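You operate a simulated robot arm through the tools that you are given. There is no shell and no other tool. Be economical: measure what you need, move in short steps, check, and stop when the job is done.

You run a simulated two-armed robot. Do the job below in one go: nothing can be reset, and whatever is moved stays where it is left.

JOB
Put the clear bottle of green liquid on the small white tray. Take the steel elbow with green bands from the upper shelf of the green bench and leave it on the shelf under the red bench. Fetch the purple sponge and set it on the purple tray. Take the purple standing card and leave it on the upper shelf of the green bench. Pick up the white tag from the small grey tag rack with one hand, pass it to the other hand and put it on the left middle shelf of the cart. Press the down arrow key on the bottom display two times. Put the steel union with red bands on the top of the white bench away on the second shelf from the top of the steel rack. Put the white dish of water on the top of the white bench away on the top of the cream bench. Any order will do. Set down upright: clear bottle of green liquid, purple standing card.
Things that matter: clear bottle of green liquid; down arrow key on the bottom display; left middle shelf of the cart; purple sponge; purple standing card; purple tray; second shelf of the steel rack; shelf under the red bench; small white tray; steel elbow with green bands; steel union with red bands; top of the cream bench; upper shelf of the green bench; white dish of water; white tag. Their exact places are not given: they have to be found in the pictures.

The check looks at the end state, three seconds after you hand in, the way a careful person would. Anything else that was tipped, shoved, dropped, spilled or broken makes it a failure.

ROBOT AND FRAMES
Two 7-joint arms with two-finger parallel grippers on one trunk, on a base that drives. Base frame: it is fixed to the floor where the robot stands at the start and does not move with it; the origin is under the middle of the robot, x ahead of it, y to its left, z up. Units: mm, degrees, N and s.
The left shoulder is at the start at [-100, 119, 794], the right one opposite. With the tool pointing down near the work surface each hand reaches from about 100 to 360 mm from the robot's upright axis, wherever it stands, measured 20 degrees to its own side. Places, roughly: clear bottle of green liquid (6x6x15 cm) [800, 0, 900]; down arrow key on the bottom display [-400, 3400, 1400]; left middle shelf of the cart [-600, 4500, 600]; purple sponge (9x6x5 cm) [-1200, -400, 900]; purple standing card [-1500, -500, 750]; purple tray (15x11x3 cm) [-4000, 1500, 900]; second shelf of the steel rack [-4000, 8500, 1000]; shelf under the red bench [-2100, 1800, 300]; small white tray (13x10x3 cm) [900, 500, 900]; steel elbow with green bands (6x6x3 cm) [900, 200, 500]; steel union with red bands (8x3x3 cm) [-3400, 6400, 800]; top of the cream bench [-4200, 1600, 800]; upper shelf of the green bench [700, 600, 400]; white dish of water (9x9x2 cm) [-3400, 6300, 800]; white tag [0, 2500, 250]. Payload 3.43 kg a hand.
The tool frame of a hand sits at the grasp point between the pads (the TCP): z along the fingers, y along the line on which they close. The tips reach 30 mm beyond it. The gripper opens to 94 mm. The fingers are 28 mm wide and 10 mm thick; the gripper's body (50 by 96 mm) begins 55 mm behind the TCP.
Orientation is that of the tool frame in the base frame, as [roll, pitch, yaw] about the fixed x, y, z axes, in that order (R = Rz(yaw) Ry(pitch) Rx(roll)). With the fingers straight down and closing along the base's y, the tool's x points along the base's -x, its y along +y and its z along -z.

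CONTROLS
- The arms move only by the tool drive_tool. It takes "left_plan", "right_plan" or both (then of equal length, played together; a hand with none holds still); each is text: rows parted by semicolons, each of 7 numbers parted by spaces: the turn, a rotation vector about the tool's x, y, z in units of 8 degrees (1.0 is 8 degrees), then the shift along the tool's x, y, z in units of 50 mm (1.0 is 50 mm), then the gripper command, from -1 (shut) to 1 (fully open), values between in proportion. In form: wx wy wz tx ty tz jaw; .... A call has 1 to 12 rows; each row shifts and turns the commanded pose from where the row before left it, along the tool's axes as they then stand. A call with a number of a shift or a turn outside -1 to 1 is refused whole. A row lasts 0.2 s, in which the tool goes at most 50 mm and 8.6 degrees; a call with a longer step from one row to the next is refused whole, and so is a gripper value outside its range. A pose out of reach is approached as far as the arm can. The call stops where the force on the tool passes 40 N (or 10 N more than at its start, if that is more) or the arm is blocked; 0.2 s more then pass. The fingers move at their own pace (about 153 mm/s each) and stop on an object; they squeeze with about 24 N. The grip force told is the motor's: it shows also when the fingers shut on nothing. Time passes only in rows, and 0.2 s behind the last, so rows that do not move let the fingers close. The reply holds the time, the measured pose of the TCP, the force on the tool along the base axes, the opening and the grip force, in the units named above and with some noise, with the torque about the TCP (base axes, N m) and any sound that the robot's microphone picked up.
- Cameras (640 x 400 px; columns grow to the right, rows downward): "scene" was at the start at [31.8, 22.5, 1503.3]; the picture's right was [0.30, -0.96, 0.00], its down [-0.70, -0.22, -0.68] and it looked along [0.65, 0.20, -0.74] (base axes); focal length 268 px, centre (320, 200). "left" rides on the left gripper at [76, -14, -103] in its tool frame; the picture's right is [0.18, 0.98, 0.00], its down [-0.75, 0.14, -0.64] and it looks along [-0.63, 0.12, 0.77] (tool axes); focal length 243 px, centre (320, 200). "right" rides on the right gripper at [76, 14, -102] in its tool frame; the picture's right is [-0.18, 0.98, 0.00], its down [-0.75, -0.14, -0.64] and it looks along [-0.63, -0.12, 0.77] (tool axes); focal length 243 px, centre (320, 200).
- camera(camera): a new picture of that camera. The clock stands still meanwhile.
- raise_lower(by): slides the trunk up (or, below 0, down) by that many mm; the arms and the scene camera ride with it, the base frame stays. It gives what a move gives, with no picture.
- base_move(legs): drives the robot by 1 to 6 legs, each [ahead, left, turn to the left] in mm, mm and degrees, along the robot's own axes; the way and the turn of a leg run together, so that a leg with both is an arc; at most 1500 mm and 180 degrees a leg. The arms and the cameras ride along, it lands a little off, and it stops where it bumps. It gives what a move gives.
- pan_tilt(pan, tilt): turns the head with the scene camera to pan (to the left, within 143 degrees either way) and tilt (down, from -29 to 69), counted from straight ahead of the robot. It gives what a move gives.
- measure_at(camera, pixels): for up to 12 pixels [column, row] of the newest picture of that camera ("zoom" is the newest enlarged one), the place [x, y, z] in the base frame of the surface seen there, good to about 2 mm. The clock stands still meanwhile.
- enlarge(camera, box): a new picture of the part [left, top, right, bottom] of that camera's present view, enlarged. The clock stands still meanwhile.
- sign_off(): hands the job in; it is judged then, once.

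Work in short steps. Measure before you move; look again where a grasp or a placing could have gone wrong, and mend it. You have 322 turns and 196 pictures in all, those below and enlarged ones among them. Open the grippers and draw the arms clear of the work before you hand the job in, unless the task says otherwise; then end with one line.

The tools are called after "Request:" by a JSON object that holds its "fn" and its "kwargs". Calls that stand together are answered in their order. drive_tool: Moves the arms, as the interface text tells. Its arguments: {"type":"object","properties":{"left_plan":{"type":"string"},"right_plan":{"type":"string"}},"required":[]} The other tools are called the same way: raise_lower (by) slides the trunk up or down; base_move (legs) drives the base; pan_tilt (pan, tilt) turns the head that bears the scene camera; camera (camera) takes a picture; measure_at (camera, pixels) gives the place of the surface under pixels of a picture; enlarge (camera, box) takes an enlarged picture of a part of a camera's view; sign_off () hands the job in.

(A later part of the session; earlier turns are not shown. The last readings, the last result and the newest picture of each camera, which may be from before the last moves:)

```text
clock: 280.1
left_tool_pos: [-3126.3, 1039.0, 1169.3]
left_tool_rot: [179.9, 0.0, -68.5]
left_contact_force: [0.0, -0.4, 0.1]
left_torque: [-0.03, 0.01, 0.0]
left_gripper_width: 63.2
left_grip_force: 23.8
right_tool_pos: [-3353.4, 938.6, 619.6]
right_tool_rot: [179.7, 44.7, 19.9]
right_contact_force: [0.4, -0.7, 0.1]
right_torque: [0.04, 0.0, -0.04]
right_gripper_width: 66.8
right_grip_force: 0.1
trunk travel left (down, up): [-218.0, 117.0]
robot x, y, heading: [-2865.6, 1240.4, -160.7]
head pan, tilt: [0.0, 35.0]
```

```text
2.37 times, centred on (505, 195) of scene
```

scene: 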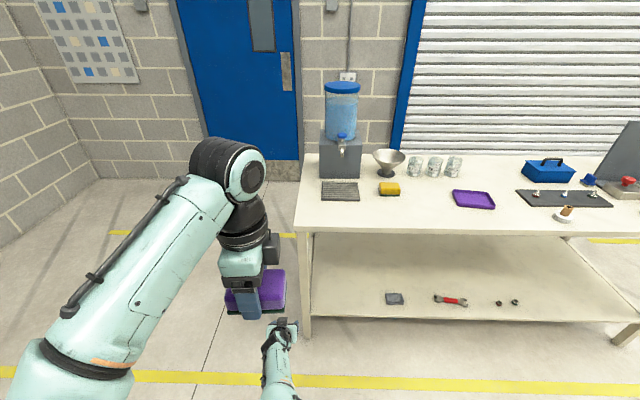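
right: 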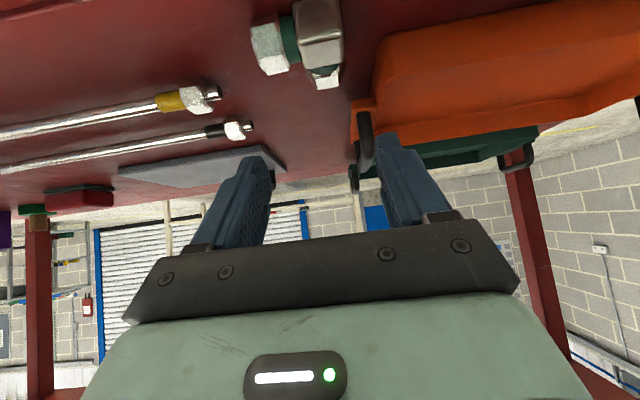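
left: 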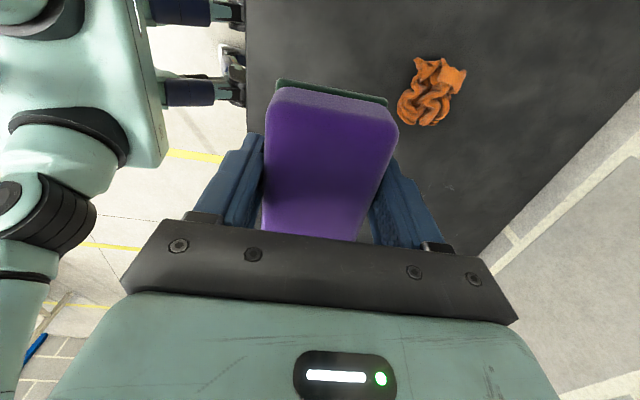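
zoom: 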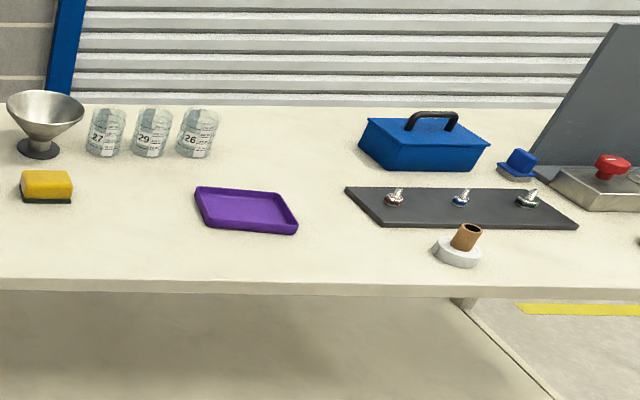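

The purple tray centre ≈(-4024,1535), floor z≈854; bench front is along the same 18° frame. First lift the right hand out of the low pose, clear of the bench.

Request:
{"fn": "drive_tool", "kwargs": {"right_plan": "0 0 0 -0.62 -0.4 -0.62 0.4;0 0 0 -0.62 -0.4 -0.62 0.4;0 0 0 -0.62 -0.4 -0.62 0.4;0 0 0 -0.62 -0.4 -0.62 0.4;0 0 0 -0.62 -0.4 -0.62 0.4;0 0 0 -0.62 -0.4 -0.62 0.4;0 0 0 -0.62 -0.4 -0.62 0.4;0 0 0 -0.62 -0.4 -0.62 0.4;0 0 0 -0.62 -0.4 -0.62 0.4;0 0 0 0 0 0 0.4"}}

Request:
{"fn": "raise_lower", "kwargs": {"by": 60}}

Request:
{"fn": "camera", "kwargs": {"camera": "scene"}}

```text
clock: 282.3
left_tool_pos: [-3127.6, 1039.4, 1169.5]
left_tool_rot: [-179.9, -0.1, -68.5]
left_contact_force: [-0.7, -0.3, -0.2]
left_torque: [0.01, 0.0, -0.01]
left_gripper_width: 63.3
left_grip_force: 24.3
right_tool_pos: [-3416.9, 1108.5, 1017.2]
right_tool_rot: [179.8, 44.7, 19.9]
right_contact_force: [-0.7, 0.7, 0.0]
right_torque: [-0.01, -0.05, -0.01]
right_gripper_width: 65.7
right_grip_force: 0.2
trunk travel left (down, up): [-218.0, 117.0]
robot x, y, heading: [-2865.7, 1241.1, -160.6]
head pan, tilt: [0.0, 35.0]
```

```text
clock: 283.3
left_tool_pos: [-3126.9, 1038.7, 1229.1]
left_tool_rot: [-180.0, -0.2, -68.4]
left_contact_force: [-0.6, 0.8, 0.1]
left_torque: [0.02, 0.03, 0.01]
left_gripper_width: 63.2
left_grip_force: 23.9
right_tool_pos: [-3418.0, 1108.5, 1074.3]
right_tool_rot: [179.7, 44.7, 19.8]
right_contact_force: [-0.1, 0.4, -0.2]
right_torque: [-0.02, 0.02, -0.04]
right_gripper_width: 65.8
right_grip_force: 0.0
trunk travel left (down, up): [-278.0, 57.0]
robot x, y, heading: [-2863.7, 1246.8, -160.4]
head pan, tilt: [0.0, 35.0]
```

```text
116 pictures are left
```

scene: 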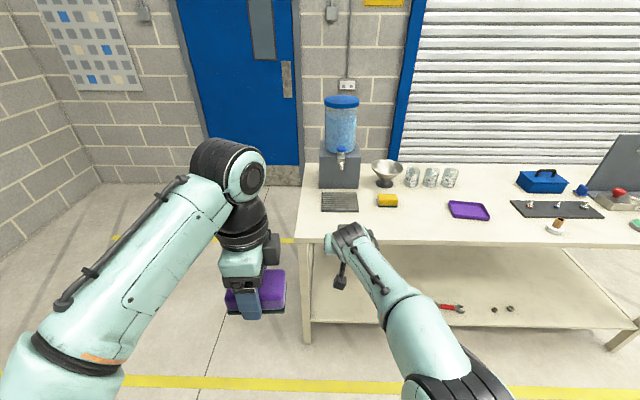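

Retract the right hand 150 mm, then slide right ~735 mm so the left hand lines up with the purple tray.

Request:
{"fn": "drive_tool", "kwargs": {"right_plan": "0 0 0 0.7 0 -0.7 0.4;0 0 0 0.7 0 -0.7 0.4;0 0 0 0.7 0 -0.7 0.4;0 0 0 0 0 0 0.4"}}

Request:
{"fn": "base_move", "kwargs": {"legs": [[0, -735, -1.5], [400, 0, 0]]}}

Request:
{"fn": "drive_tool", "kwargs": {"left_plan": "0 0 -0.75 0 0.9 0 -1;0 0 -0.75 0 0.9 0 -1;0 0 0 0 0 0 -1"}}

Request:
{"fn": "camera", "kwargs": {"camera": "scene"}}

```text
clock: 284.3
left_tool_pos: [-3127.2, 1037.7, 1229.3]
left_tool_rot: [-179.8, -0.1, -68.2]
left_contact_force: [-0.6, -0.2, 0.4]
left_torque: [0.02, 0.0, -0.02]
left_gripper_width: 63.3
left_grip_force: 23.8
right_tool_pos: [-3276.3, 1160.5, 1076.2]
right_tool_rot: [179.8, 44.6, 19.8]
right_contact_force: [-0.4, 0.9, -1.1]
right_torque: [0.04, 0.01, -0.03]
right_gripper_width: 66.1
right_grip_force: 0.0
trunk travel left (down, up): [-278.0, 57.0]
robot x, y, heading: [-2864.4, 1236.7, -160.5]
head pan, tilt: [0.0, 35.0]
```

```text
clock: 293.4
left_tool_pos: [-3762.3, 1615.9, 1229.0]
left_tool_rot: [-179.8, 0.0, -69.7]
left_contact_force: [-0.8, -1.1, -0.1]
left_torque: [-0.02, -0.01, 0.01]
left_gripper_width: 63.4
left_grip_force: 24.0
right_tool_pos: [-3907.8, 1740.5, 1075.4]
right_tool_rot: [179.7, 44.7, 18.6]
right_contact_force: [-0.1, 0.6, -1.0]
right_torque: [0.01, 0.02, 0.01]
right_gripper_width: 65.8
right_grip_force: 0.0
trunk travel left (down, up): [-278.0, 57.0]
robot x, y, heading: [-3495.8, 1814.7, -162.0]
head pan, tilt: [0.0, 35.0]
```

```text
clock: 294.2
left_tool_pos: [-3799.1, 1569.3, 1231.2]
left_tool_rot: [179.9, 0.1, -57.8]
left_contact_force: [-0.8, 0.0, -0.9]
left_torque: [0.04, 0.01, -0.02]
left_gripper_width: 63.7
left_grip_force: 24.6
left hand out of reach, approached as far as the arm can: row 1, 2
right_tool_pos: [-3908.5, 1738.0, 1076.0]
right_tool_rot: [179.8, 44.7, 18.7]
right_contact_force: [0.7, 1.1, 0.2]
right_torque: [0.01, -0.01, 0.01]
right_gripper_width: 65.7
right_grip_force: 0.0
trunk travel left (down, up): [-278.0, 57.0]
robot x, y, heading: [-3496.8, 1813.2, -161.9]
head pan, tilt: [0.0, 35.0]
```

```text
115 pictures are left
```

scene: 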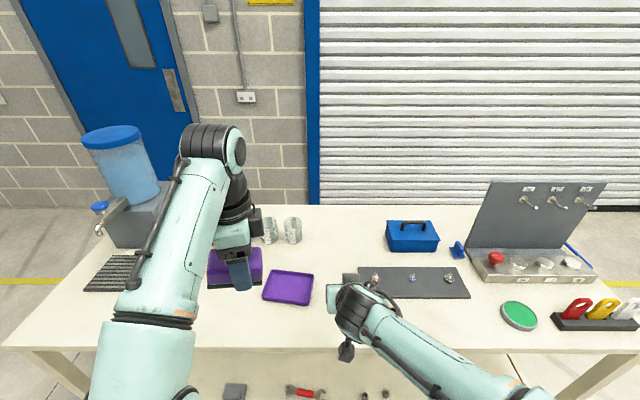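

Rotation sign was reversed; rotate back to yaw ≈-82 and lower the left hand to z≈1000 over the bench's front.

Request:
{"fn": "drive_tool", "kwargs": {"left_plan": "0 0 1 0 0 0.3 -1;0 0 1 0 0 0.3 -1;0 0 1 0 0 0.3 -1;0 0 0 0 0 0.9 -1;0 0 0 0 0 0.9 -1;0 0 0 0 0 0.9 -1;0 0 0 0 0 0.9 -1;0 0 0 0 0 0 -1"}}

Request:
{"fn": "base_move", "kwargs": {"legs": [[130, 0, 0]]}}

Request:
{"fn": "camera", "kwargs": {"camera": "scene"}}

```text
clock: 296.0
left_tool_pos: [-3797.0, 1570.6, 1007.9]
left_tool_rot: [-179.8, -0.2, -81.7]
left_contact_force: [0.2, 0.5, 0.6]
left_torque: [-0.02, -0.02, 0.03]
left_gripper_width: 63.3
left_grip_force: 24.1
right_tool_pos: [-3907.5, 1741.8, 1076.4]
right_tool_rot: [179.7, 44.6, 18.5]
right_contact_force: [0.0, -0.5, -0.2]
right_torque: [0.0, 0.02, 0.0]
right_gripper_width: 65.5
right_grip_force: 0.2
trunk travel left (down, up): [-278.0, 57.0]
robot x, y, heading: [-3496.1, 1812.2, -161.8]
head pan, tilt: [0.0, 35.0]
```

```text
clock: 297.3
left_tool_pos: [-3923.5, 1528.1, 1009.0]
left_tool_rot: [-179.8, -0.2, -81.8]
left_contact_force: [0.1, -0.3, -1.1]
left_torque: [0.01, 0.01, -0.03]
left_gripper_width: 63.6
left_grip_force: 24.0
right_tool_pos: [-4036.0, 1698.8, 1075.3]
right_tool_rot: [179.7, 44.6, 18.6]
right_contact_force: [-0.4, -0.5, -0.3]
right_torque: [-0.01, 0.02, 0.03]
right_gripper_width: 66.0
right_grip_force: 0.0
trunk travel left (down, up): [-278.0, 57.0]
robot x, y, heading: [-3622.8, 1771.6, -161.9]
head pan, tilt: [0.0, 35.0]
```

```text
114 pictures are left
```

scene: 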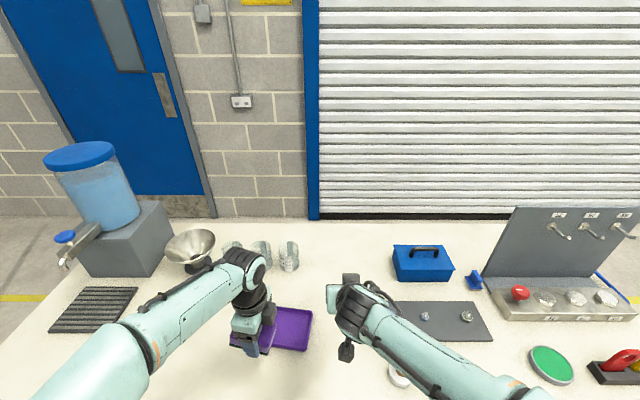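

Remaining to tray centre: ahead 93, right 38. Drive [60,-38], then view with the left wrist camera.

Request:
{"fn": "base_move", "kwargs": {"legs": [[60, -38, 0]]}}

Request:
{"fn": "camera", "kwargs": {"camera": "left"}}

```text
clock: 298.3
left_tool_pos: [-3992.2, 1547.6, 1007.4]
left_tool_rot: [-179.9, -0.1, -81.9]
left_contact_force: [-0.8, 0.4, 0.0]
left_torque: [0.03, -0.06, 0.0]
left_gripper_width: 63.8
left_grip_force: 24.3
right_tool_pos: [-4103.9, 1717.4, 1077.4]
right_tool_rot: [179.8, 44.8, 18.6]
right_contact_force: [0.4, 0.1, 1.1]
right_torque: [-0.02, 0.03, 0.01]
right_gripper_width: 65.6
right_grip_force: 0.0
trunk travel left (down, up): [-278.0, 57.0]
robot x, y, heading: [-3688.9, 1790.1, -161.5]
head pan, tilt: [0.0, 35.0]
```

```text
113 pictures are left
```

left: 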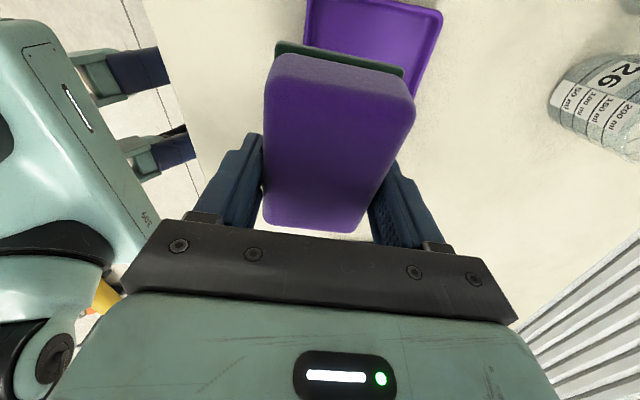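

Measure the visible tray corners to refine the centre.

Request:
{"fn": "measure_at", "kwargs": {"camera": "left", "pixels": [[310, 5], [440, 15], [415, 92], [372, 40], [306, 35]]}}

Request:
{"fn": "measure_at", "kwargs": {"camera": "scene", "pixels": [[240, 290], [300, 320]]}}

Request:
{"fn": "camera", "kwargs": {"camera": "scene"}}

```text
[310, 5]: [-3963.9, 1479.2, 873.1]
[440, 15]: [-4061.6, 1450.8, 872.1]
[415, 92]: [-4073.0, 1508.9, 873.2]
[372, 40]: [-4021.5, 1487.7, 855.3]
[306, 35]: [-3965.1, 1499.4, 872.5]
```

```text
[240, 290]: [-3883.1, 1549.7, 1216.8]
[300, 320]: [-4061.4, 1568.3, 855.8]
```

```text
112 pictures are left
```

scene: 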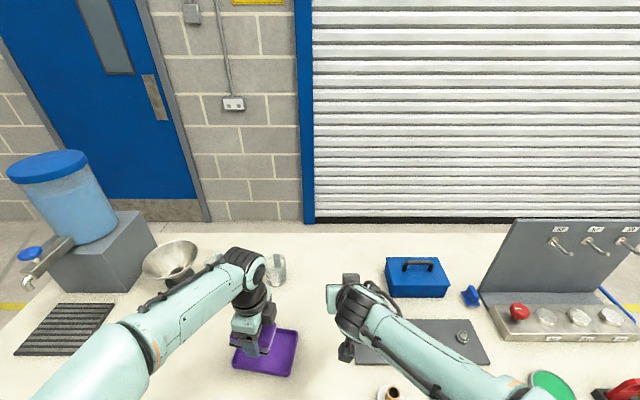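

Tray centre ≈(-4023,1530). Shift the sponge 33 mm along y, 13 along x and descend to z≈930.

Request:
{"fn": "drive_tool", "kwargs": {"left_plan": "0 0 0 0.26 0.66 0 -1;0 0 0 0 0 0.8 -1;0 0 0 0 0 0.7 -1;0 0 0 0 0 0 -1"}}

Request:
{"fn": "camera", "kwargs": {"camera": "left"}}

```text
clock: 299.3
left_tool_pos: [-4023.1, 1529.7, 932.9]
left_tool_rot: [-179.9, -0.1, -81.9]
left_contact_force: [-0.6, 0.4, -0.1]
left_torque: [-0.01, 0.03, -0.01]
left_gripper_width: 63.6
left_grip_force: 23.9
right_tool_pos: [-4103.4, 1717.2, 1076.3]
right_tool_rot: [179.8, 44.7, 18.5]
right_contact_force: [0.1, -0.1, 0.2]
right_torque: [0.01, 0.01, -0.02]
right_gripper_width: 65.6
right_grip_force: 0.0
trunk travel left (down, up): [-278.0, 57.0]
robot x, y, heading: [-3692.9, 1791.4, -161.6]
head pan, tilt: [0.0, 35.0]
```

```text
111 pictures are left
```

left: 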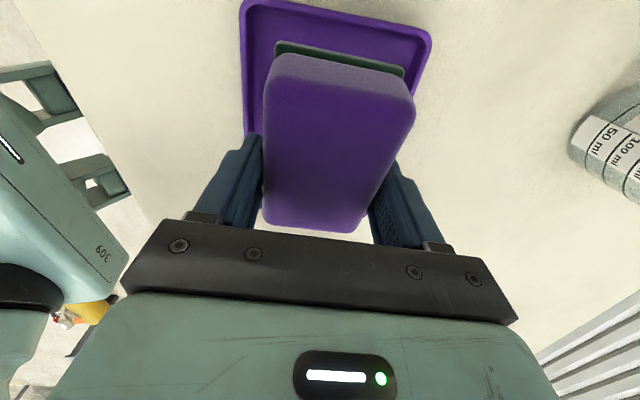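

Centred in the tray. Descend to ≈892 and feel contact.

Request:
{"fn": "drive_tool", "kwargs": {"left_plan": "0 0 0 0 0 0.6 -1;0 0 0 0 0 0.2 -1;0 0 0 0 0 0.04 -1;0 0 0 0 0 0 -1"}}

```text
clock: 300.3
left_tool_pos: [-4022.4, 1529.2, 891.7]
left_tool_rot: [179.8, -0.1, -81.8]
left_contact_force: [3.0, -5.3, 23.8]
left_torque: [0.56, 0.03, -0.05]
left_gripper_width: 63.6
left_grip_force: 24.0
right_tool_pos: [-4101.8, 1717.3, 1076.4]
right_tool_rot: [179.8, 44.8, 18.5]
right_contact_force: [-0.1, 0.4, -0.2]
right_torque: [0.0, 0.03, -0.04]
right_gripper_width: 65.8
right_grip_force: 0.1
trunk travel left (down, up): [-278.0, 57.0]
robot x, y, heading: [-3692.2, 1790.9, -161.8]
head pan, tilt: [0.0, 35.0]
```

Contact made; rise 1.5 mm, open slightly to ~70 mm, lift and check.

Request:
{"fn": "drive_tool", "kwargs": {"left_plan": "0 0 0 0 0 -0.03 -1;0 0 0 0 0 0 0.42;0 0 0 0 0 0 0.45;0 0 0 0 0 -0.6 0.45;0 0 0 0 0 -0.9 0.45;0 0 0 0 0 -0.9 0.45;0 0 0 0 0 0 0.45"}}

Request:
{"fn": "camera", "kwargs": {"camera": "left"}}

```text
clock: 301.9
left_tool_pos: [-4023.0, 1527.9, 1014.1]
left_tool_rot: [-179.9, -0.2, -81.8]
left_contact_force: [-0.8, 0.1, -0.3]
left_torque: [0.03, -0.01, -0.01]
left_gripper_width: 68.5
left_grip_force: 0.0
right_tool_pos: [-4102.9, 1717.1, 1075.5]
right_tool_rot: [179.8, 44.7, 18.5]
right_contact_force: [0.4, 0.1, -0.6]
right_torque: [-0.01, -0.03, -0.02]
right_gripper_width: 65.8
right_grip_force: 0.0
trunk travel left (down, up): [-278.0, 57.0]
robot x, y, heading: [-3692.9, 1790.3, -162.0]
head pan, tilt: [0.0, 35.0]
```

```text
110 pictures are left
```

left: 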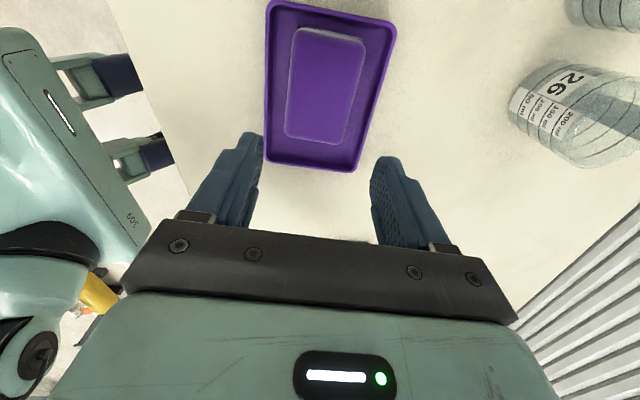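

Sponge set in the purple tray. Now head for the white bench: back off, turn right to face +y, and look.

Request:
{"fn": "base_move", "kwargs": {"legs": [[-450, 0, 0], [0, 0, -108]]}}

Request:
{"fn": "pan_tilt", "kwargs": {"pan": 0, "tilt": 15}}

Request:
{"fn": "camera", "kwargs": {"camera": "scene"}}

```text
clock: 309.1
left_tool_pos: [-3418.8, 2323.5, 1013.4]
left_tool_rot: [-179.9, -0.3, 171.7]
left_contact_force: [-0.3, -0.7, 0.4]
left_torque: [0.01, 0.02, -0.03]
left_gripper_width: 67.9
left_grip_force: 0.1
right_tool_pos: [-3214.4, 2346.9, 1075.8]
right_tool_rot: [179.8, 44.7, -88.0]
right_contact_force: [-0.4, -1.3, 0.7]
right_torque: [0.01, 0.02, 0.0]
right_gripper_width: 65.8
right_grip_force: 0.0
trunk travel left (down, up): [-278.0, 57.0]
robot x, y, heading: [-3261.6, 1928.8, 91.3]
head pan, tilt: [0.0, 35.0]
```

```text
clock: 310.0
left_tool_pos: [-3418.5, 2323.9, 1012.9]
left_tool_rot: [-179.9, 0.0, 171.6]
left_contact_force: [-0.1, -0.3, -0.2]
left_torque: [-0.02, 0.01, -0.02]
left_gripper_width: 68.2
left_grip_force: 0.0
right_tool_pos: [-3213.9, 2347.4, 1077.2]
right_tool_rot: [179.8, 44.8, -88.0]
right_contact_force: [-0.2, 0.3, 1.0]
right_torque: [-0.01, 0.0, 0.0]
right_gripper_width: 65.6
right_grip_force: 0.1
trunk travel left (down, up): [-278.0, 57.0]
robot x, y, heading: [-3265.3, 1928.0, 91.7]
head pan, tilt: [0.0, 15.0]
```

```text
109 pictures are left
```

scene: 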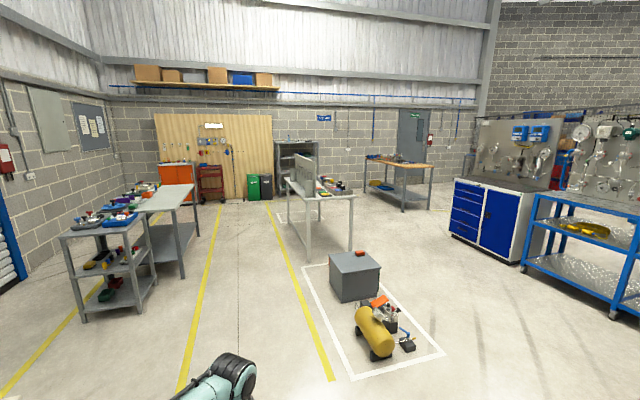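

White bench at (320,190) with the steel rack behind; a compressor and box stand on the floor in front right. Measure these.

Request:
{"fn": "measure_at", "kwargs": {"camera": "scene", "pixels": [[308, 262], [350, 250], [303, 197], [350, 193], [287, 178], [331, 275], [375, 355], [200, 290], [298, 150], [345, 298], [183, 250], [270, 225]]}}

Request:
{"fn": "enlarge", "kwargs": {"camera": "scene", "box": [240, 130, 400, 270]}}

```text
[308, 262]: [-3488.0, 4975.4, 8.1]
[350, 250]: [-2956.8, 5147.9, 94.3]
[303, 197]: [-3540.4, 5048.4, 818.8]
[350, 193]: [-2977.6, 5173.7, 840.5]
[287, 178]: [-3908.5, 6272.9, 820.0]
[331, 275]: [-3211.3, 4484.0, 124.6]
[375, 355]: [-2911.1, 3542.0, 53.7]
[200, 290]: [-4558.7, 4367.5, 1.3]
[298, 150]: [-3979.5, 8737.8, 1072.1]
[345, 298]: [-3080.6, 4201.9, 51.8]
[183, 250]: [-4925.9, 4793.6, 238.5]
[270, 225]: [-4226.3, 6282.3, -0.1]
```

```text
2.86 times, centred on (320, 200) of scene
```

zoom: 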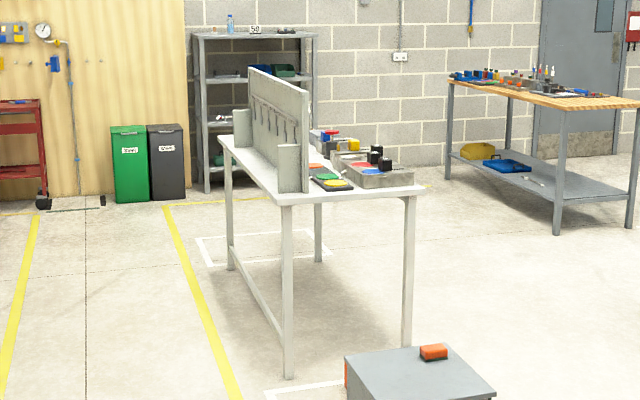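

Measure the blue cabinet and rack bounding the right side of the corridor and the compressor's right side.

Request:
{"fn": "measure_at", "kwargs": {"camera": "scene", "pixels": [[452, 232], [520, 262], [526, 258], [615, 318], [413, 350], [445, 352], [405, 210], [367, 195], [432, 208], [500, 330]]}}

```text
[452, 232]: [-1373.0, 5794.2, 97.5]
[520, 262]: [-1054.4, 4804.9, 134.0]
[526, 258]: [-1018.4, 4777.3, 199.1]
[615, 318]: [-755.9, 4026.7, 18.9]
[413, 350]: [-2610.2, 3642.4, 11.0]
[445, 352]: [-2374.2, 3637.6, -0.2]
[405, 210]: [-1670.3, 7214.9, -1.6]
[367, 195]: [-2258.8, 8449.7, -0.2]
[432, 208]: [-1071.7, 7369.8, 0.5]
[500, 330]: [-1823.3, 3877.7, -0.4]
```

Corridor is wide (u from −1233 to 480). Turn to the 18° frame and drive: ahead 600, right 1810, ahead 2900.

Request:
{"fn": "base_move", "kwargs": {"legs": [[0, 0, 16.5], [600, 0, 0], [0, -905, 0], [0, -905, 0], [1450, 0, 0], [1450, 0, 0]]}}

Request:
{"fn": "pan_tilt", "kwargs": {"pan": 30, "tilt": 30}}

Request:
{"fn": "camera", "kwargs": {"camera": "scene"}}

```text
clock: 343.4
left_tool_pos: [-2802.2, 6130.5, 1014.7]
left_tool_rot: [-179.9, 0.0, -172.9]
left_contact_force: [0.4, -0.5, -0.1]
left_torque: [0.02, 0.0, 0.0]
left_gripper_width: 68.2
left_grip_force: 0.1
right_tool_pos: [-2611.5, 6206.6, 1075.5]
right_tool_rot: [179.8, 44.7, -72.5]
right_contact_force: [-0.4, 0.1, -0.2]
right_torque: [0.0, -0.01, -0.03]
right_gripper_width: 66.0
right_grip_force: 0.0
trunk travel left (down, up): [-278.0, 57.0]
robot x, y, heading: [-2547.9, 5794.4, 107.2]
head pan, tilt: [0.0, 15.0]
```

```text
clock: 344.4
left_tool_pos: [-2803.2, 6130.4, 1014.6]
left_tool_rot: [-179.9, -0.2, -172.9]
left_contact_force: [-0.5, -0.3, -0.6]
left_torque: [-0.01, -0.01, -0.02]
left_gripper_width: 68.3
left_grip_force: 0.1
right_tool_pos: [-2611.8, 6206.9, 1077.1]
right_tool_rot: [179.8, 44.6, -72.5]
right_contact_force: [-0.2, 0.4, -0.1]
right_torque: [-0.01, -0.01, 0.03]
right_gripper_width: 65.8
right_grip_force: 0.0
trunk travel left (down, up): [-278.0, 57.0]
robot x, y, heading: [-2549.5, 5791.5, 107.0]
head pan, tilt: [30.0, 30.0]
```

```text
107 pictures are left
```

scene: 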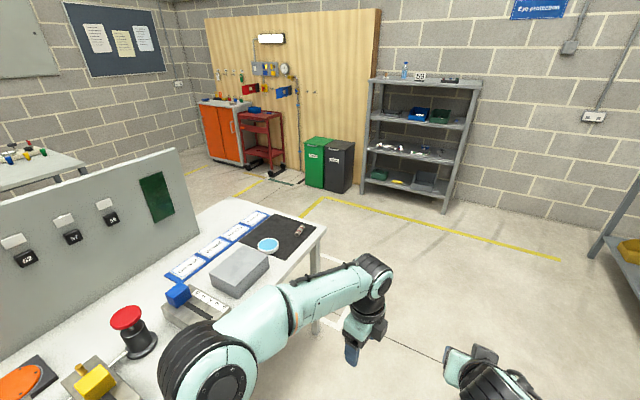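

The water dish is at (268,243) and a fitting at (301,229) on a black mat at the bench's far end. Zoom and measure.

Request:
{"fn": "enlarge", "kwargs": {"camera": "scene", "box": [150, 180, 350, 305]}}

Request:
{"fn": "measure_at", "kwargs": {"camera": "scene", "pixels": [[268, 243], [301, 229], [322, 240], [316, 232], [240, 200], [305, 260], [230, 270], [180, 175], [265, 225]]}}

Request:
{"fn": "enlarge", "kwargs": {"camera": "scene", "box": [340, 60, 500, 220]}}

Request:
{"fn": "measure_at", "kwargs": {"camera": "scene", "pixels": [[372, 80], [478, 84], [370, 112], [468, 122], [370, 145], [460, 158], [366, 180], [445, 205], [420, 122], [420, 150], [445, 120]]}}

```text
3.20 times, centred on (250, 242) of scene
```

zoom: 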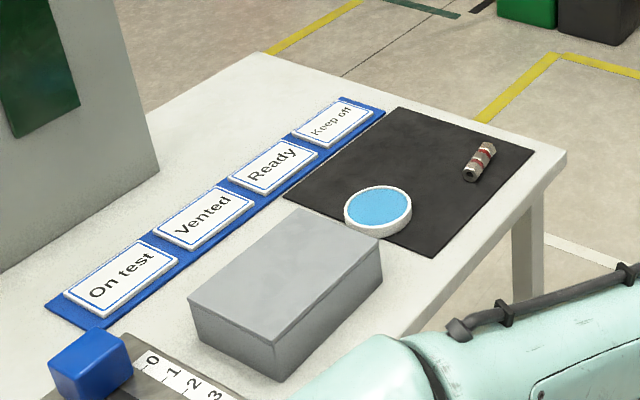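

```text
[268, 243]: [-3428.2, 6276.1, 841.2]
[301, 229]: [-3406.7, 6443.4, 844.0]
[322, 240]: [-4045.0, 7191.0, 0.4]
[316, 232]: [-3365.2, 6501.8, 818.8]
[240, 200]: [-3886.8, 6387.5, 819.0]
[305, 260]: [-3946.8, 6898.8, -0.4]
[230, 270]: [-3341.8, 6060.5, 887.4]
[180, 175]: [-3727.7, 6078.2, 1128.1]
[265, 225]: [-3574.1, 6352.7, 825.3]
```

```text
2.50 times, centred on (420, 140) of scene
```

zoom: 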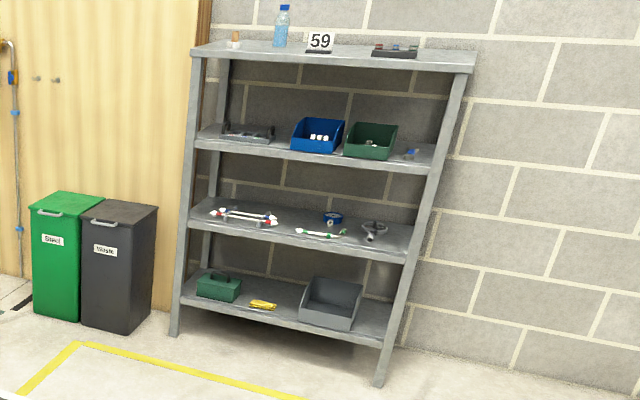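

```text
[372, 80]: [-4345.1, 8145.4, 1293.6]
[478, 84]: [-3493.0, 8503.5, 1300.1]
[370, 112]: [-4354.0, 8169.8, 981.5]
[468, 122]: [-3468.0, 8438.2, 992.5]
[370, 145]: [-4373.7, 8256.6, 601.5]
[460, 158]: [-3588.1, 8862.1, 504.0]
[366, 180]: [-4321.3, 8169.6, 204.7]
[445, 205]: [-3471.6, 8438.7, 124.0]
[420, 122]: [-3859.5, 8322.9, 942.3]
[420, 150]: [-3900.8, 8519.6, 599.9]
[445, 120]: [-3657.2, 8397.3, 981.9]
```

Union ≈(-3407,6443,844), dish ≈(-3428,6276,841); rack's second shelf z≈981. Turn left to face the bench's right side and slide along to v≈7100.

Request:
{"fn": "base_move", "kwargs": {"legs": [[0, 0, 91], [0, -800, 0]]}}

Request:
{"fn": "pan_tilt", "kwargs": {"pan": 0, "tilt": 50}}

Request:
{"fn": "camera", "kwargs": {"camera": "scene"}}

```text
clock: 355.6
left_tool_pos: [-3126.7, 6293.7, 1015.2]
left_tool_rot: [-179.9, -0.2, -82.0]
left_contact_force: [-0.1, 0.1, 0.0]
left_torque: [-0.01, 0.06, -0.02]
left_gripper_width: 67.9
left_grip_force: 0.1
right_tool_pos: [-3206.0, 6482.3, 1075.4]
right_tool_rot: [179.8, 44.6, 18.3]
right_contact_force: [-0.4, 0.2, 0.5]
right_torque: [0.04, 0.02, 0.02]
right_gripper_width: 65.9
right_grip_force: 0.0
trunk travel left (down, up): [-278.0, 57.0]
robot x, y, heading: [-2791.6, 6554.5, -162.0]
head pan, tilt: [30.0, 30.0]
```

```text
clock: 356.6
left_tool_pos: [-3125.3, 6294.2, 1014.1]
left_tool_rot: [-179.9, -0.1, -82.1]
left_contact_force: [0.3, 0.1, 0.5]
left_torque: [-0.01, 0.02, 0.01]
left_gripper_width: 68.3
left_grip_force: 0.1
right_tool_pos: [-3206.6, 6482.1, 1075.5]
right_tool_rot: [179.7, 44.7, 18.3]
right_contact_force: [0.3, 0.5, 0.2]
right_torque: [0.03, -0.01, 0.01]
right_gripper_width: 65.8
right_grip_force: 0.1
trunk travel left (down, up): [-278.0, 57.0]
robot x, y, heading: [-2792.5, 6553.3, -162.2]
head pan, tilt: [0.0, 50.0]
```

```text
104 pictures are left
```

scene: 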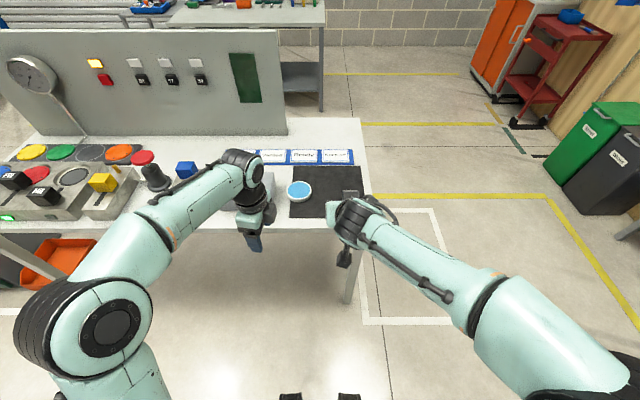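

Use the right wrist camera to see the union.

Request:
{"fn": "camera", "kwargs": {"camera": "right"}}

```text
103 pictures are left
```

right: 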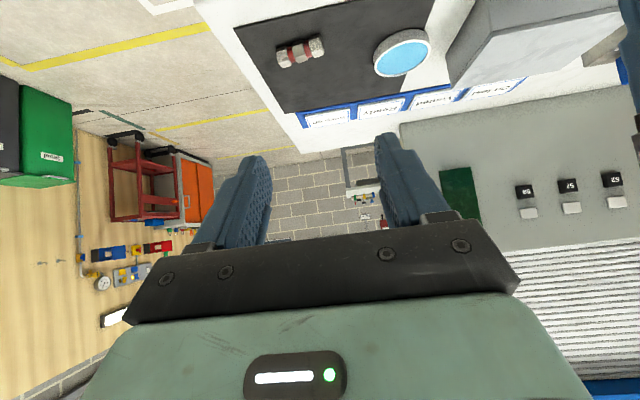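

Request:
{"fn": "enlarge", "kwargs": {"camera": "right", "box": [250, 10, 450, 110]}}

Request:
{"fn": "measure_at", "kwargs": {"camera": "right", "pixels": [[279, 58], [322, 44], [283, 67], [323, 57], [300, 52], [377, 58], [430, 48], [403, 32], [402, 75], [340, 75]]}}

```text
3.20 times, centred on (350, 60) of right
```

zoom: 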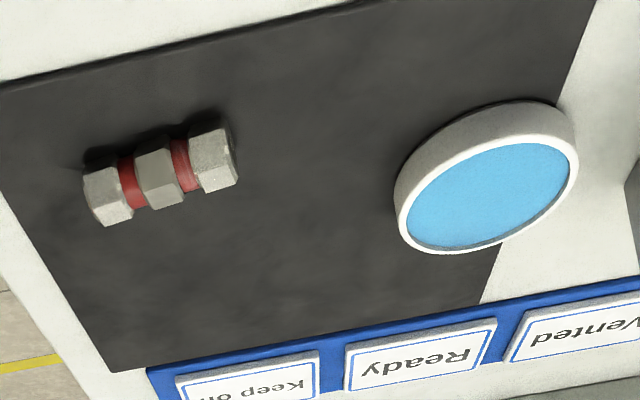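

```text
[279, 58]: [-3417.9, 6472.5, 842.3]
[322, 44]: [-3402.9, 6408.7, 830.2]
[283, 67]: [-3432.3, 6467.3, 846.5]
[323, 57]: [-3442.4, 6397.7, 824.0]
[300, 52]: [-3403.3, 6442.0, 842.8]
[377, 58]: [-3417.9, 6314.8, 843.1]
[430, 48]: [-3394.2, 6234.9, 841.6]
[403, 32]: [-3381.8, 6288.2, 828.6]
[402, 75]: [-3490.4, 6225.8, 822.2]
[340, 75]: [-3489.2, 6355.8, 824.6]
```

Union lies nearly along the lateral direction; I'll grip it end-to-end with the 45° tool. Move to hover above with fingers open.

Request:
{"fn": "drive_tool", "kwargs": {"right_plan": "0 0 0 -0.116 -0.096 0.936 1;0 0 0 -0.116 -0.096 0.936 1;0 0 0 -0.116 -0.096 0.936 1;0 0 0 -0.116 -0.096 0.936 1;0 0 0 -0.116 -0.096 0.936 1;0 0 0 0 0 0 1"}}

Request:
{"fn": "camera", "kwargs": {"camera": "right"}}

```text
clock: 358.0
left_tool_pos: [-3126.2, 6292.7, 1013.3]
left_tool_rot: [-179.9, 0.0, -82.0]
left_contact_force: [0.1, -0.2, 0.2]
left_torque: [0.03, 0.03, -0.01]
left_gripper_width: 68.0
left_grip_force: 0.1
right_tool_pos: [-3392.5, 6445.4, 930.8]
right_tool_rot: [179.7, 44.7, 18.3]
right_contact_force: [-0.2, 0.0, 0.3]
right_torque: [-0.04, 0.03, 0.01]
right_gripper_width: 94.1
right_grip_force: 0.1
trunk travel left (down, up): [-278.0, 57.0]
robot x, y, heading: [-2794.6, 6555.4, -161.9]
head pan, tilt: [0.0, 50.0]
```

```text
101 pictures are left
```

right: 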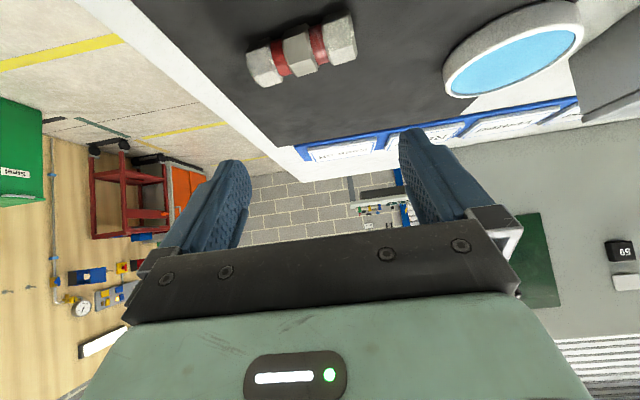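

Measure the union's ends and the dish at this range.

Request:
{"fn": "measure_at", "kwargs": {"camera": "right", "pixels": [[258, 68], [346, 38], [300, 50], [250, 60], [352, 28], [447, 72], [583, 42], [510, 60], [520, 10]]}}

```text
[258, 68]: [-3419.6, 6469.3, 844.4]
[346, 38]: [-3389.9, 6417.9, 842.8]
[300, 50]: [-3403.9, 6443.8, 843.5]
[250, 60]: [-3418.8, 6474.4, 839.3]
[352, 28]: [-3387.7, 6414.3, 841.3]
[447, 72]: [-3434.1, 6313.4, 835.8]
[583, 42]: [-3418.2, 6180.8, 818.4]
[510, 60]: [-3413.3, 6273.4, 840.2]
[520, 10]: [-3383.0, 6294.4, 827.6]
```

Union axis at 120°, so rotate the tool +11.7° about vertical and shift slightly, then check before descending.

Request:
{"fn": "drive_tool", "kwargs": {"right_plan": "-0.517 0 -0.517 0 0 0 1;-0.517 0 -0.517 0.038 -0.075 -0.038 1;0 0 0 0.5 0 0.5 1;0 0 0 0 0 0 1"}}

Request:
{"fn": "camera", "kwargs": {"camera": "right"}}

```text
clock: 359.0
left_tool_pos: [-3126.8, 6292.9, 1013.8]
left_tool_rot: [-179.9, -0.1, -82.0]
left_contact_force: [0.1, -0.5, -0.6]
left_torque: [0.01, -0.02, 0.01]
left_gripper_width: 68.3
left_grip_force: 0.1
right_tool_pos: [-3388.7, 6450.0, 895.7]
right_tool_rot: [179.8, 44.9, 30.0]
right_contact_force: [-0.2, 0.1, 0.1]
right_torque: [-0.03, -0.01, -0.02]
right_gripper_width: 94.0
right_grip_force: 0.1
trunk travel left (down, up): [-278.0, 57.0]
robot x, y, heading: [-2790.8, 6551.4, -161.9]
head pan, tilt: [0.0, 50.0]
```

```text
100 pictures are left
```

right: 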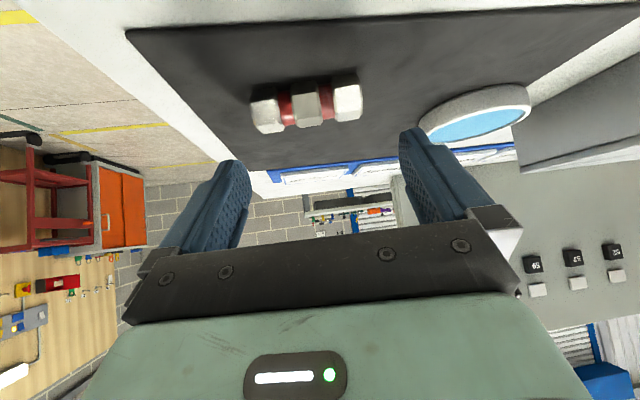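

Aligned. Descend 36 mm and close.

Request:
{"fn": "drive_tool", "kwargs": {"right_plan": "0 0 0 0.3 0 0.3 1;0 0 0 0.2 0 0.2 1;0 0 0 0 0 0 1;0 0 0 0 0 0 0.6;0 0 0 0 0 0 0;0 0 0 0 0 0 -1;0 0 0 0 0 0 -1"}}

Request:
{"fn": "camera", "kwargs": {"camera": "right"}}

```text
clock: 360.6
left_tool_pos: [-3127.4, 6291.4, 1014.6]
left_tool_rot: [-179.9, -0.1, -82.1]
left_contact_force: [-0.4, 0.5, 0.5]
left_torque: [0.01, 0.03, 0.0]
left_gripper_width: 68.2
left_grip_force: 0.1
right_tool_pos: [-3388.0, 6451.7, 858.2]
right_tool_rot: [179.6, 44.7, 30.1]
right_contact_force: [-0.3, 0.2, 0.2]
right_torque: [0.0, -0.01, 0.03]
right_gripper_width: 69.7
right_grip_force: 23.6
trunk travel left (down, up): [-278.0, 57.0]
robot x, y, heading: [-2793.5, 6556.6, -162.5]
head pan, tilt: [0.0, 50.0]
```

```text
99 pictures are left
```

right: 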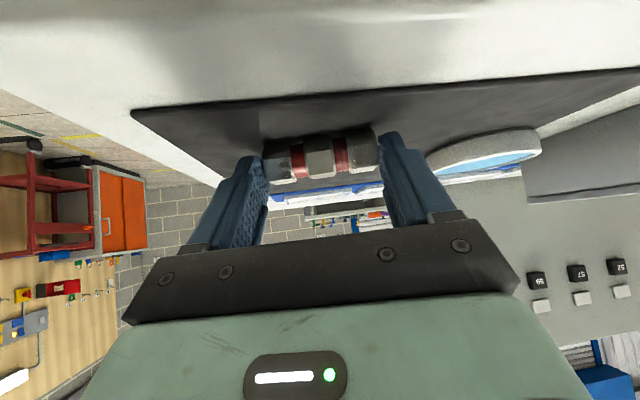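

Gripped (70 mm). Lift 140 mm and check.

Request:
{"fn": "drive_tool", "kwargs": {"right_plan": "0 0 0 -0.4 0 -0.4 -1;0 0 0 -0.65 0 -0.65 -1;0 0 0 -0.65 0 -0.65 -1;0 0 0 -0.3 0 -0.3 -1;0 0 0 0 0 0 -1"}}

Request:
{"fn": "camera", "kwargs": {"camera": "right"}}

```text
clock: 361.8
left_tool_pos: [-3126.3, 6292.1, 1014.2]
left_tool_rot: [-180.0, -0.1, -82.0]
left_contact_force: [-0.3, -0.6, -0.4]
left_torque: [0.0, 0.03, -0.04]
left_gripper_width: 68.3
left_grip_force: 0.1
right_tool_pos: [-3389.6, 6452.1, 1000.3]
right_tool_rot: [179.7, 44.7, 29.9]
right_contact_force: [-0.2, -0.8, -0.3]
right_torque: [-0.04, -0.03, 0.01]
right_gripper_width: 69.9
right_grip_force: 23.6
trunk travel left (down, up): [-278.0, 57.0]
robot x, y, heading: [-2792.9, 6554.1, -162.3]
head pan, tilt: [0.0, 50.0]
```

```text
98 pictures are left
```

right: 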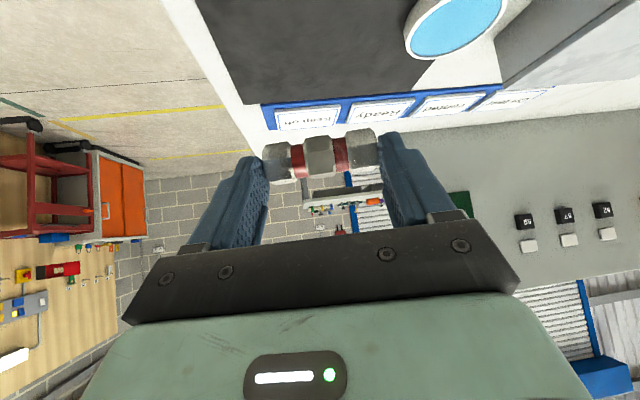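

Union held. Back off, turn right 90° toward the rack and approach to ~850 mm in front of it.

Request:
{"fn": "base_move", "kwargs": {"legs": [[-150, 0, 0], [0, 0, -90], [1150, 0, 0], [0, 450, 0]]}}

Request:
{"fn": "pan_tilt", "kwargs": {"pan": 0, "tilt": 25}}

Request:
{"fn": "camera", "kwargs": {"camera": "scene"}}

```text
clock: 376.5
left_tool_pos: [-3716.5, 7863.1, 1014.1]
left_tool_rot: [-179.9, -0.1, -171.6]
left_contact_force: [-0.1, -1.0, -0.3]
left_torque: [0.03, 0.0, 0.0]
left_gripper_width: 68.1
left_grip_force: 0.1
right_tool_pos: [-3559.4, 8129.3, 999.9]
right_tool_rot: [179.8, 44.7, -59.6]
right_contact_force: [0.6, -0.2, -0.3]
right_torque: [-0.05, -0.01, 0.01]
right_gripper_width: 69.0
right_grip_force: 24.1
trunk travel left (down, up): [-278.0, 57.0]
robot x, y, heading: [-3452.6, 7534.3, 108.3]
head pan, tilt: [0.0, 50.0]
```

```text
clock: 377.4
left_tool_pos: [-3714.5, 7863.8, 1013.9]
left_tool_rot: [-180.0, -0.2, -171.5]
left_contact_force: [0.2, -0.4, 0.7]
left_torque: [0.0, -0.01, 0.01]
left_gripper_width: 68.0
left_grip_force: 0.0
right_tool_pos: [-3558.2, 8128.1, 1000.7]
right_tool_rot: [179.7, 44.6, -59.5]
right_contact_force: [0.4, 0.7, -0.6]
right_torque: [0.01, 0.01, 0.0]
right_gripper_width: 69.1
right_grip_force: 24.3
trunk travel left (down, up): [-278.0, 57.0]
robot x, y, heading: [-3454.4, 7534.5, 108.5]
head pan, tilt: [0.0, 25.0]
```

```text
97 pictures are left
```

scene: 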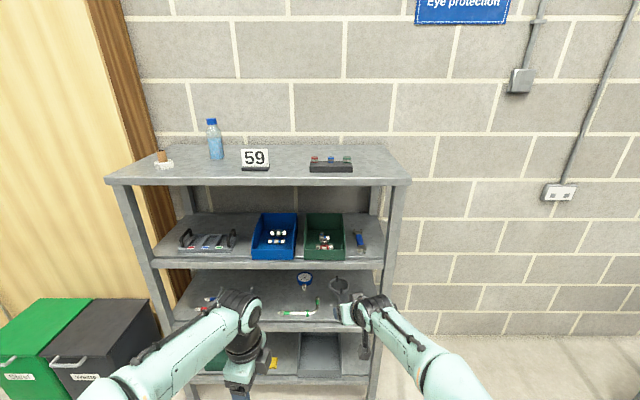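

Zoom on the second shelf to find a free spot, and measure.

Request:
{"fn": "enlarge", "kwargs": {"camera": "scene", "box": [140, 180, 410, 285]}}

Request:
{"fn": "measure_at", "kwargs": {"camera": "scene", "pixels": [[245, 260], [245, 240], [238, 250], [252, 258], [178, 250], [170, 262], [360, 252], [372, 255], [380, 260], [343, 255], [360, 180], [350, 220]]}}

```text
2.37 times, centred on (275, 232) of scene
```

zoom: 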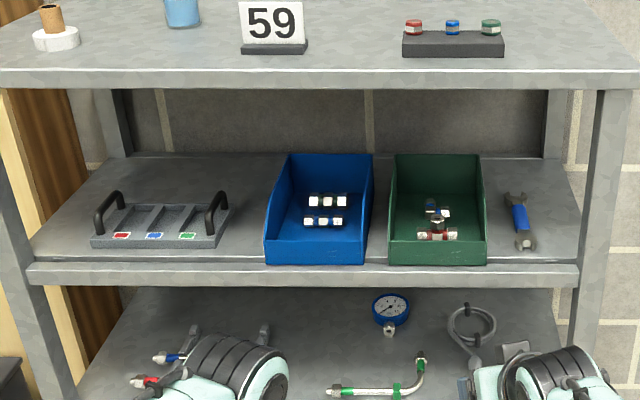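

```text
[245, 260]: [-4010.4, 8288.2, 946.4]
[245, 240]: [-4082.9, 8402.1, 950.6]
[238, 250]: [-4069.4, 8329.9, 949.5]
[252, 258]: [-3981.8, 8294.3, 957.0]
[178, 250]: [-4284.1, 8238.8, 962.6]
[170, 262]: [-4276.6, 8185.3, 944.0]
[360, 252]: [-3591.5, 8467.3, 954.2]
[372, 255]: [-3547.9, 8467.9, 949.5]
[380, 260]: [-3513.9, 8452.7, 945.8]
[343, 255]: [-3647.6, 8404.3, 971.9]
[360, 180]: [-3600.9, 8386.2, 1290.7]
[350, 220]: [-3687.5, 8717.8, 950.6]
```

Candidate spot: behind the wrench right of the green bin, or behind the left tray. Measure both areas.

Request:
{"fn": "measure_at", "kwargs": {"camera": "zoom", "pixels": [[492, 180], [525, 170], [560, 180], [516, 194], [527, 248], [487, 258], [130, 190], [190, 190], [245, 190], [160, 205], [110, 194], [265, 180]]}}

```text
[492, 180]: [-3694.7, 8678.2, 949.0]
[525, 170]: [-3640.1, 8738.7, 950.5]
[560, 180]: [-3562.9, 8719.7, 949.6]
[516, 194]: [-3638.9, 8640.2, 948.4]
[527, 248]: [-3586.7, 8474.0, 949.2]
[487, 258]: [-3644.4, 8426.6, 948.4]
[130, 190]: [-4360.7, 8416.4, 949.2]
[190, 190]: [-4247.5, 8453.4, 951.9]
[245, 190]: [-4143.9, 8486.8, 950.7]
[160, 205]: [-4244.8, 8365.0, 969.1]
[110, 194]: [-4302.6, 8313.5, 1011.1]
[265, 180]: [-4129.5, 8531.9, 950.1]
```

Shelf is at z 950; space behind the left tray (u≈-1430, v≈9320) is wide. Straighten the right tool (−11.7° yaw), raise to 1040, tuck the left hand, and slide left 558.

Request:
{"fn": "drive_tool", "kwargs": {"right_plan": "0.517 0 0.517 -0.3 0 -0.3 -1;0.517 0 0.517 -0.27 0 -0.27 -1;0 0 0 0 0 0 -1;0 0 0 0 0 0 -1", "left_plan": "0 0 0 -0.17 -0.95 0 0.45;0 0 0 -0.17 -0.95 0 0.45;0 0 0 -0.17 -0.95 0 0.45;0 0 0 0 0 0 0.45"}}

Request:
{"fn": "base_move", "kwargs": {"legs": [[0, 558, -0.4], [200, 0, 0]]}}

Request:
{"fn": "camera", "kwargs": {"camera": "scene"}}

Request:
{"fn": "camera", "kwargs": {"camera": "right"}}

```text
clock: 378.4
left_tool_pos: [-3670.3, 7726.4, 1014.1]
left_tool_rot: [-179.9, -0.1, -171.5]
left_contact_force: [-0.3, 0.4, 0.3]
left_torque: [0.03, 0.01, -0.02]
left_gripper_width: 68.5
left_grip_force: 0.0
right_tool_pos: [-3560.1, 8127.2, 1039.1]
right_tool_rot: [179.7, 44.7, -71.2]
right_contact_force: [-1.0, -0.1, -0.5]
right_torque: [-0.04, 0.02, -0.05]
right_gripper_width: 69.3
right_grip_force: 24.2
trunk travel left (down, up): [-278.0, 57.0]
robot x, y, heading: [-3454.3, 7532.8, 108.4]
head pan, tilt: [0.0, 25.0]
```

```text
clock: 384.9
left_tool_pos: [-4255.3, 7744.6, 1013.8]
left_tool_rot: [-180.0, -0.1, -171.5]
left_contact_force: [0.1, 0.2, 0.5]
left_torque: [0.0, 0.03, -0.01]
left_gripper_width: 68.1
left_grip_force: 0.1
right_tool_pos: [-4145.4, 8144.4, 1038.9]
right_tool_rot: [179.8, 44.7, -71.1]
right_contact_force: [0.2, -0.3, -1.2]
right_torque: [-0.01, 0.0, 0.01]
right_gripper_width: 69.0
right_grip_force: 23.6
trunk travel left (down, up): [-278.0, 57.0]
robot x, y, heading: [-4043.1, 7552.2, 108.4]
head pan, tilt: [0.0, 25.0]
```

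```text
95 pictures are left
```

scene: 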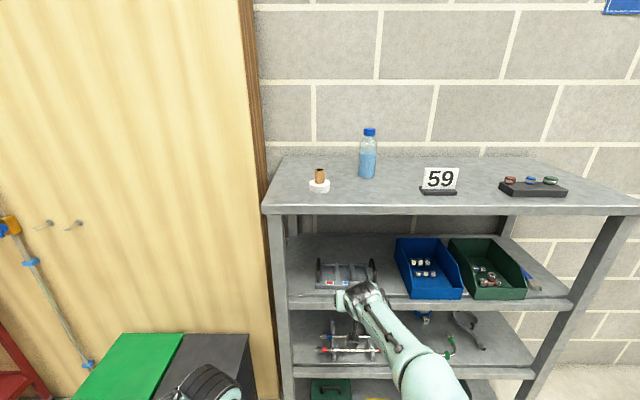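

```text
94 pictures are left
```

right: 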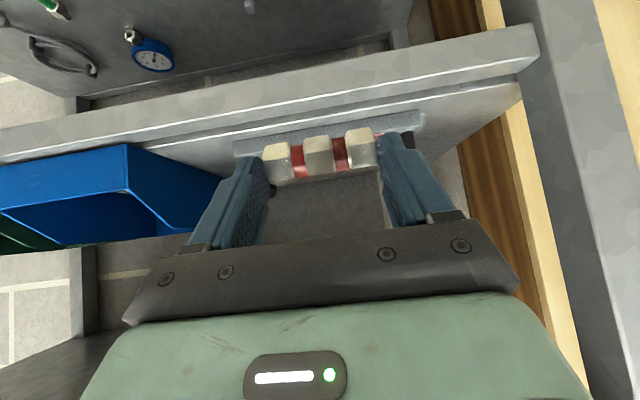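

Measure the tray handles and the area behind it from this view.

Request:
{"fn": "measure_at", "kwargs": {"camera": "scene", "pixels": [[318, 264], [373, 264], [345, 258], [345, 248], [400, 250], [330, 250], [375, 250], [342, 210], [320, 262], [371, 262]]}}

Request:
{"fn": "enlarge", "kwargs": {"camera": "scene", "box": [270, 205, 430, 305]}}

```text
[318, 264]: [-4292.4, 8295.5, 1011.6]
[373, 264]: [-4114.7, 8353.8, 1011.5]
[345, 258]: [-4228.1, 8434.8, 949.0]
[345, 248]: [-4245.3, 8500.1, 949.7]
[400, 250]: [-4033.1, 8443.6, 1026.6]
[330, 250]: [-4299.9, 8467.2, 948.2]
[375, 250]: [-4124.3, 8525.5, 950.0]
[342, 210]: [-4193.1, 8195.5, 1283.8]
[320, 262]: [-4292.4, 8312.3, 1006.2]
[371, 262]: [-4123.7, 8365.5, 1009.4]
```

```text
4.00 times, centred on (350, 255) of scene
```

zoom: 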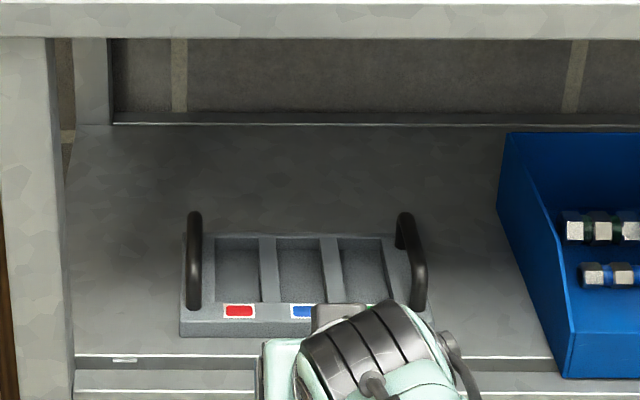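

Centered between the handles (u −1426). Lower to z≈1022 and advance 170 mm, then check.

Request:
{"fn": "drive_tool", "kwargs": {"right_plan": "0 0 0 0.24 0 0.24 -1;0 0 0 0 0 0 -1"}}

Request:
{"fn": "base_move", "kwargs": {"legs": [[170, 0, 0]]}}

Request:
{"fn": "camera", "kwargs": {"camera": "right"}}

Request:
{"fn": "camera", "kwargs": {"camera": "scene"}}

```text
clock: 385.5
left_tool_pos: [-4255.8, 7744.1, 1013.4]
left_tool_rot: [-179.9, -0.1, -171.4]
left_contact_force: [0.3, 0.3, 0.5]
left_torque: [0.0, -0.01, 0.02]
left_gripper_width: 68.1
left_grip_force: 0.0
right_tool_pos: [-4145.0, 8145.1, 1025.1]
right_tool_rot: [179.8, 44.8, -71.1]
right_contact_force: [0.9, 0.2, -1.4]
right_torque: [0.01, -0.02, 0.01]
right_gripper_width: 69.3
right_grip_force: 23.6
trunk travel left (down, up): [-278.0, 57.0]
robot x, y, heading: [-4039.5, 7550.7, 108.2]
head pan, tilt: [0.0, 25.0]
```

```text
clock: 386.9
left_tool_pos: [-4309.3, 7905.1, 1012.6]
left_tool_rot: [-179.9, -0.1, -171.6]
left_contact_force: [-0.1, 0.3, 0.3]
left_torque: [-0.01, -0.04, 0.03]
left_gripper_width: 68.2
left_grip_force: 0.1
right_tool_pos: [-4198.2, 8305.8, 1024.0]
right_tool_rot: [179.7, 44.7, -71.1]
right_contact_force: [-0.1, -0.2, -0.1]
right_torque: [-0.02, 0.01, 0.0]
right_gripper_width: 69.1
right_grip_force: 23.8
trunk travel left (down, up): [-278.0, 57.0]
robot x, y, heading: [-4094.1, 7711.2, 108.1]
head pan, tilt: [0.0, 25.0]
```

```text
92 pictures are left
```

right: 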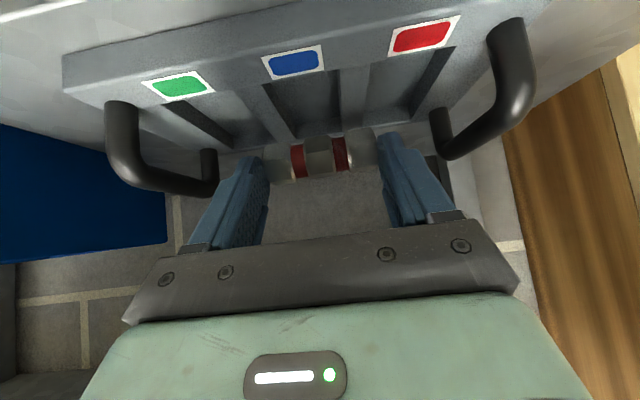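

```text
91 pictures are left
```

scene: 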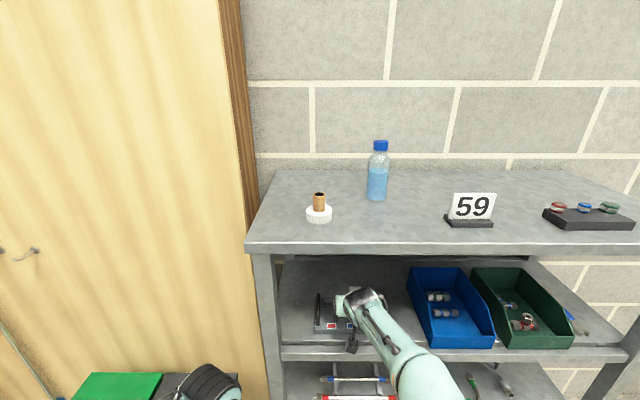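

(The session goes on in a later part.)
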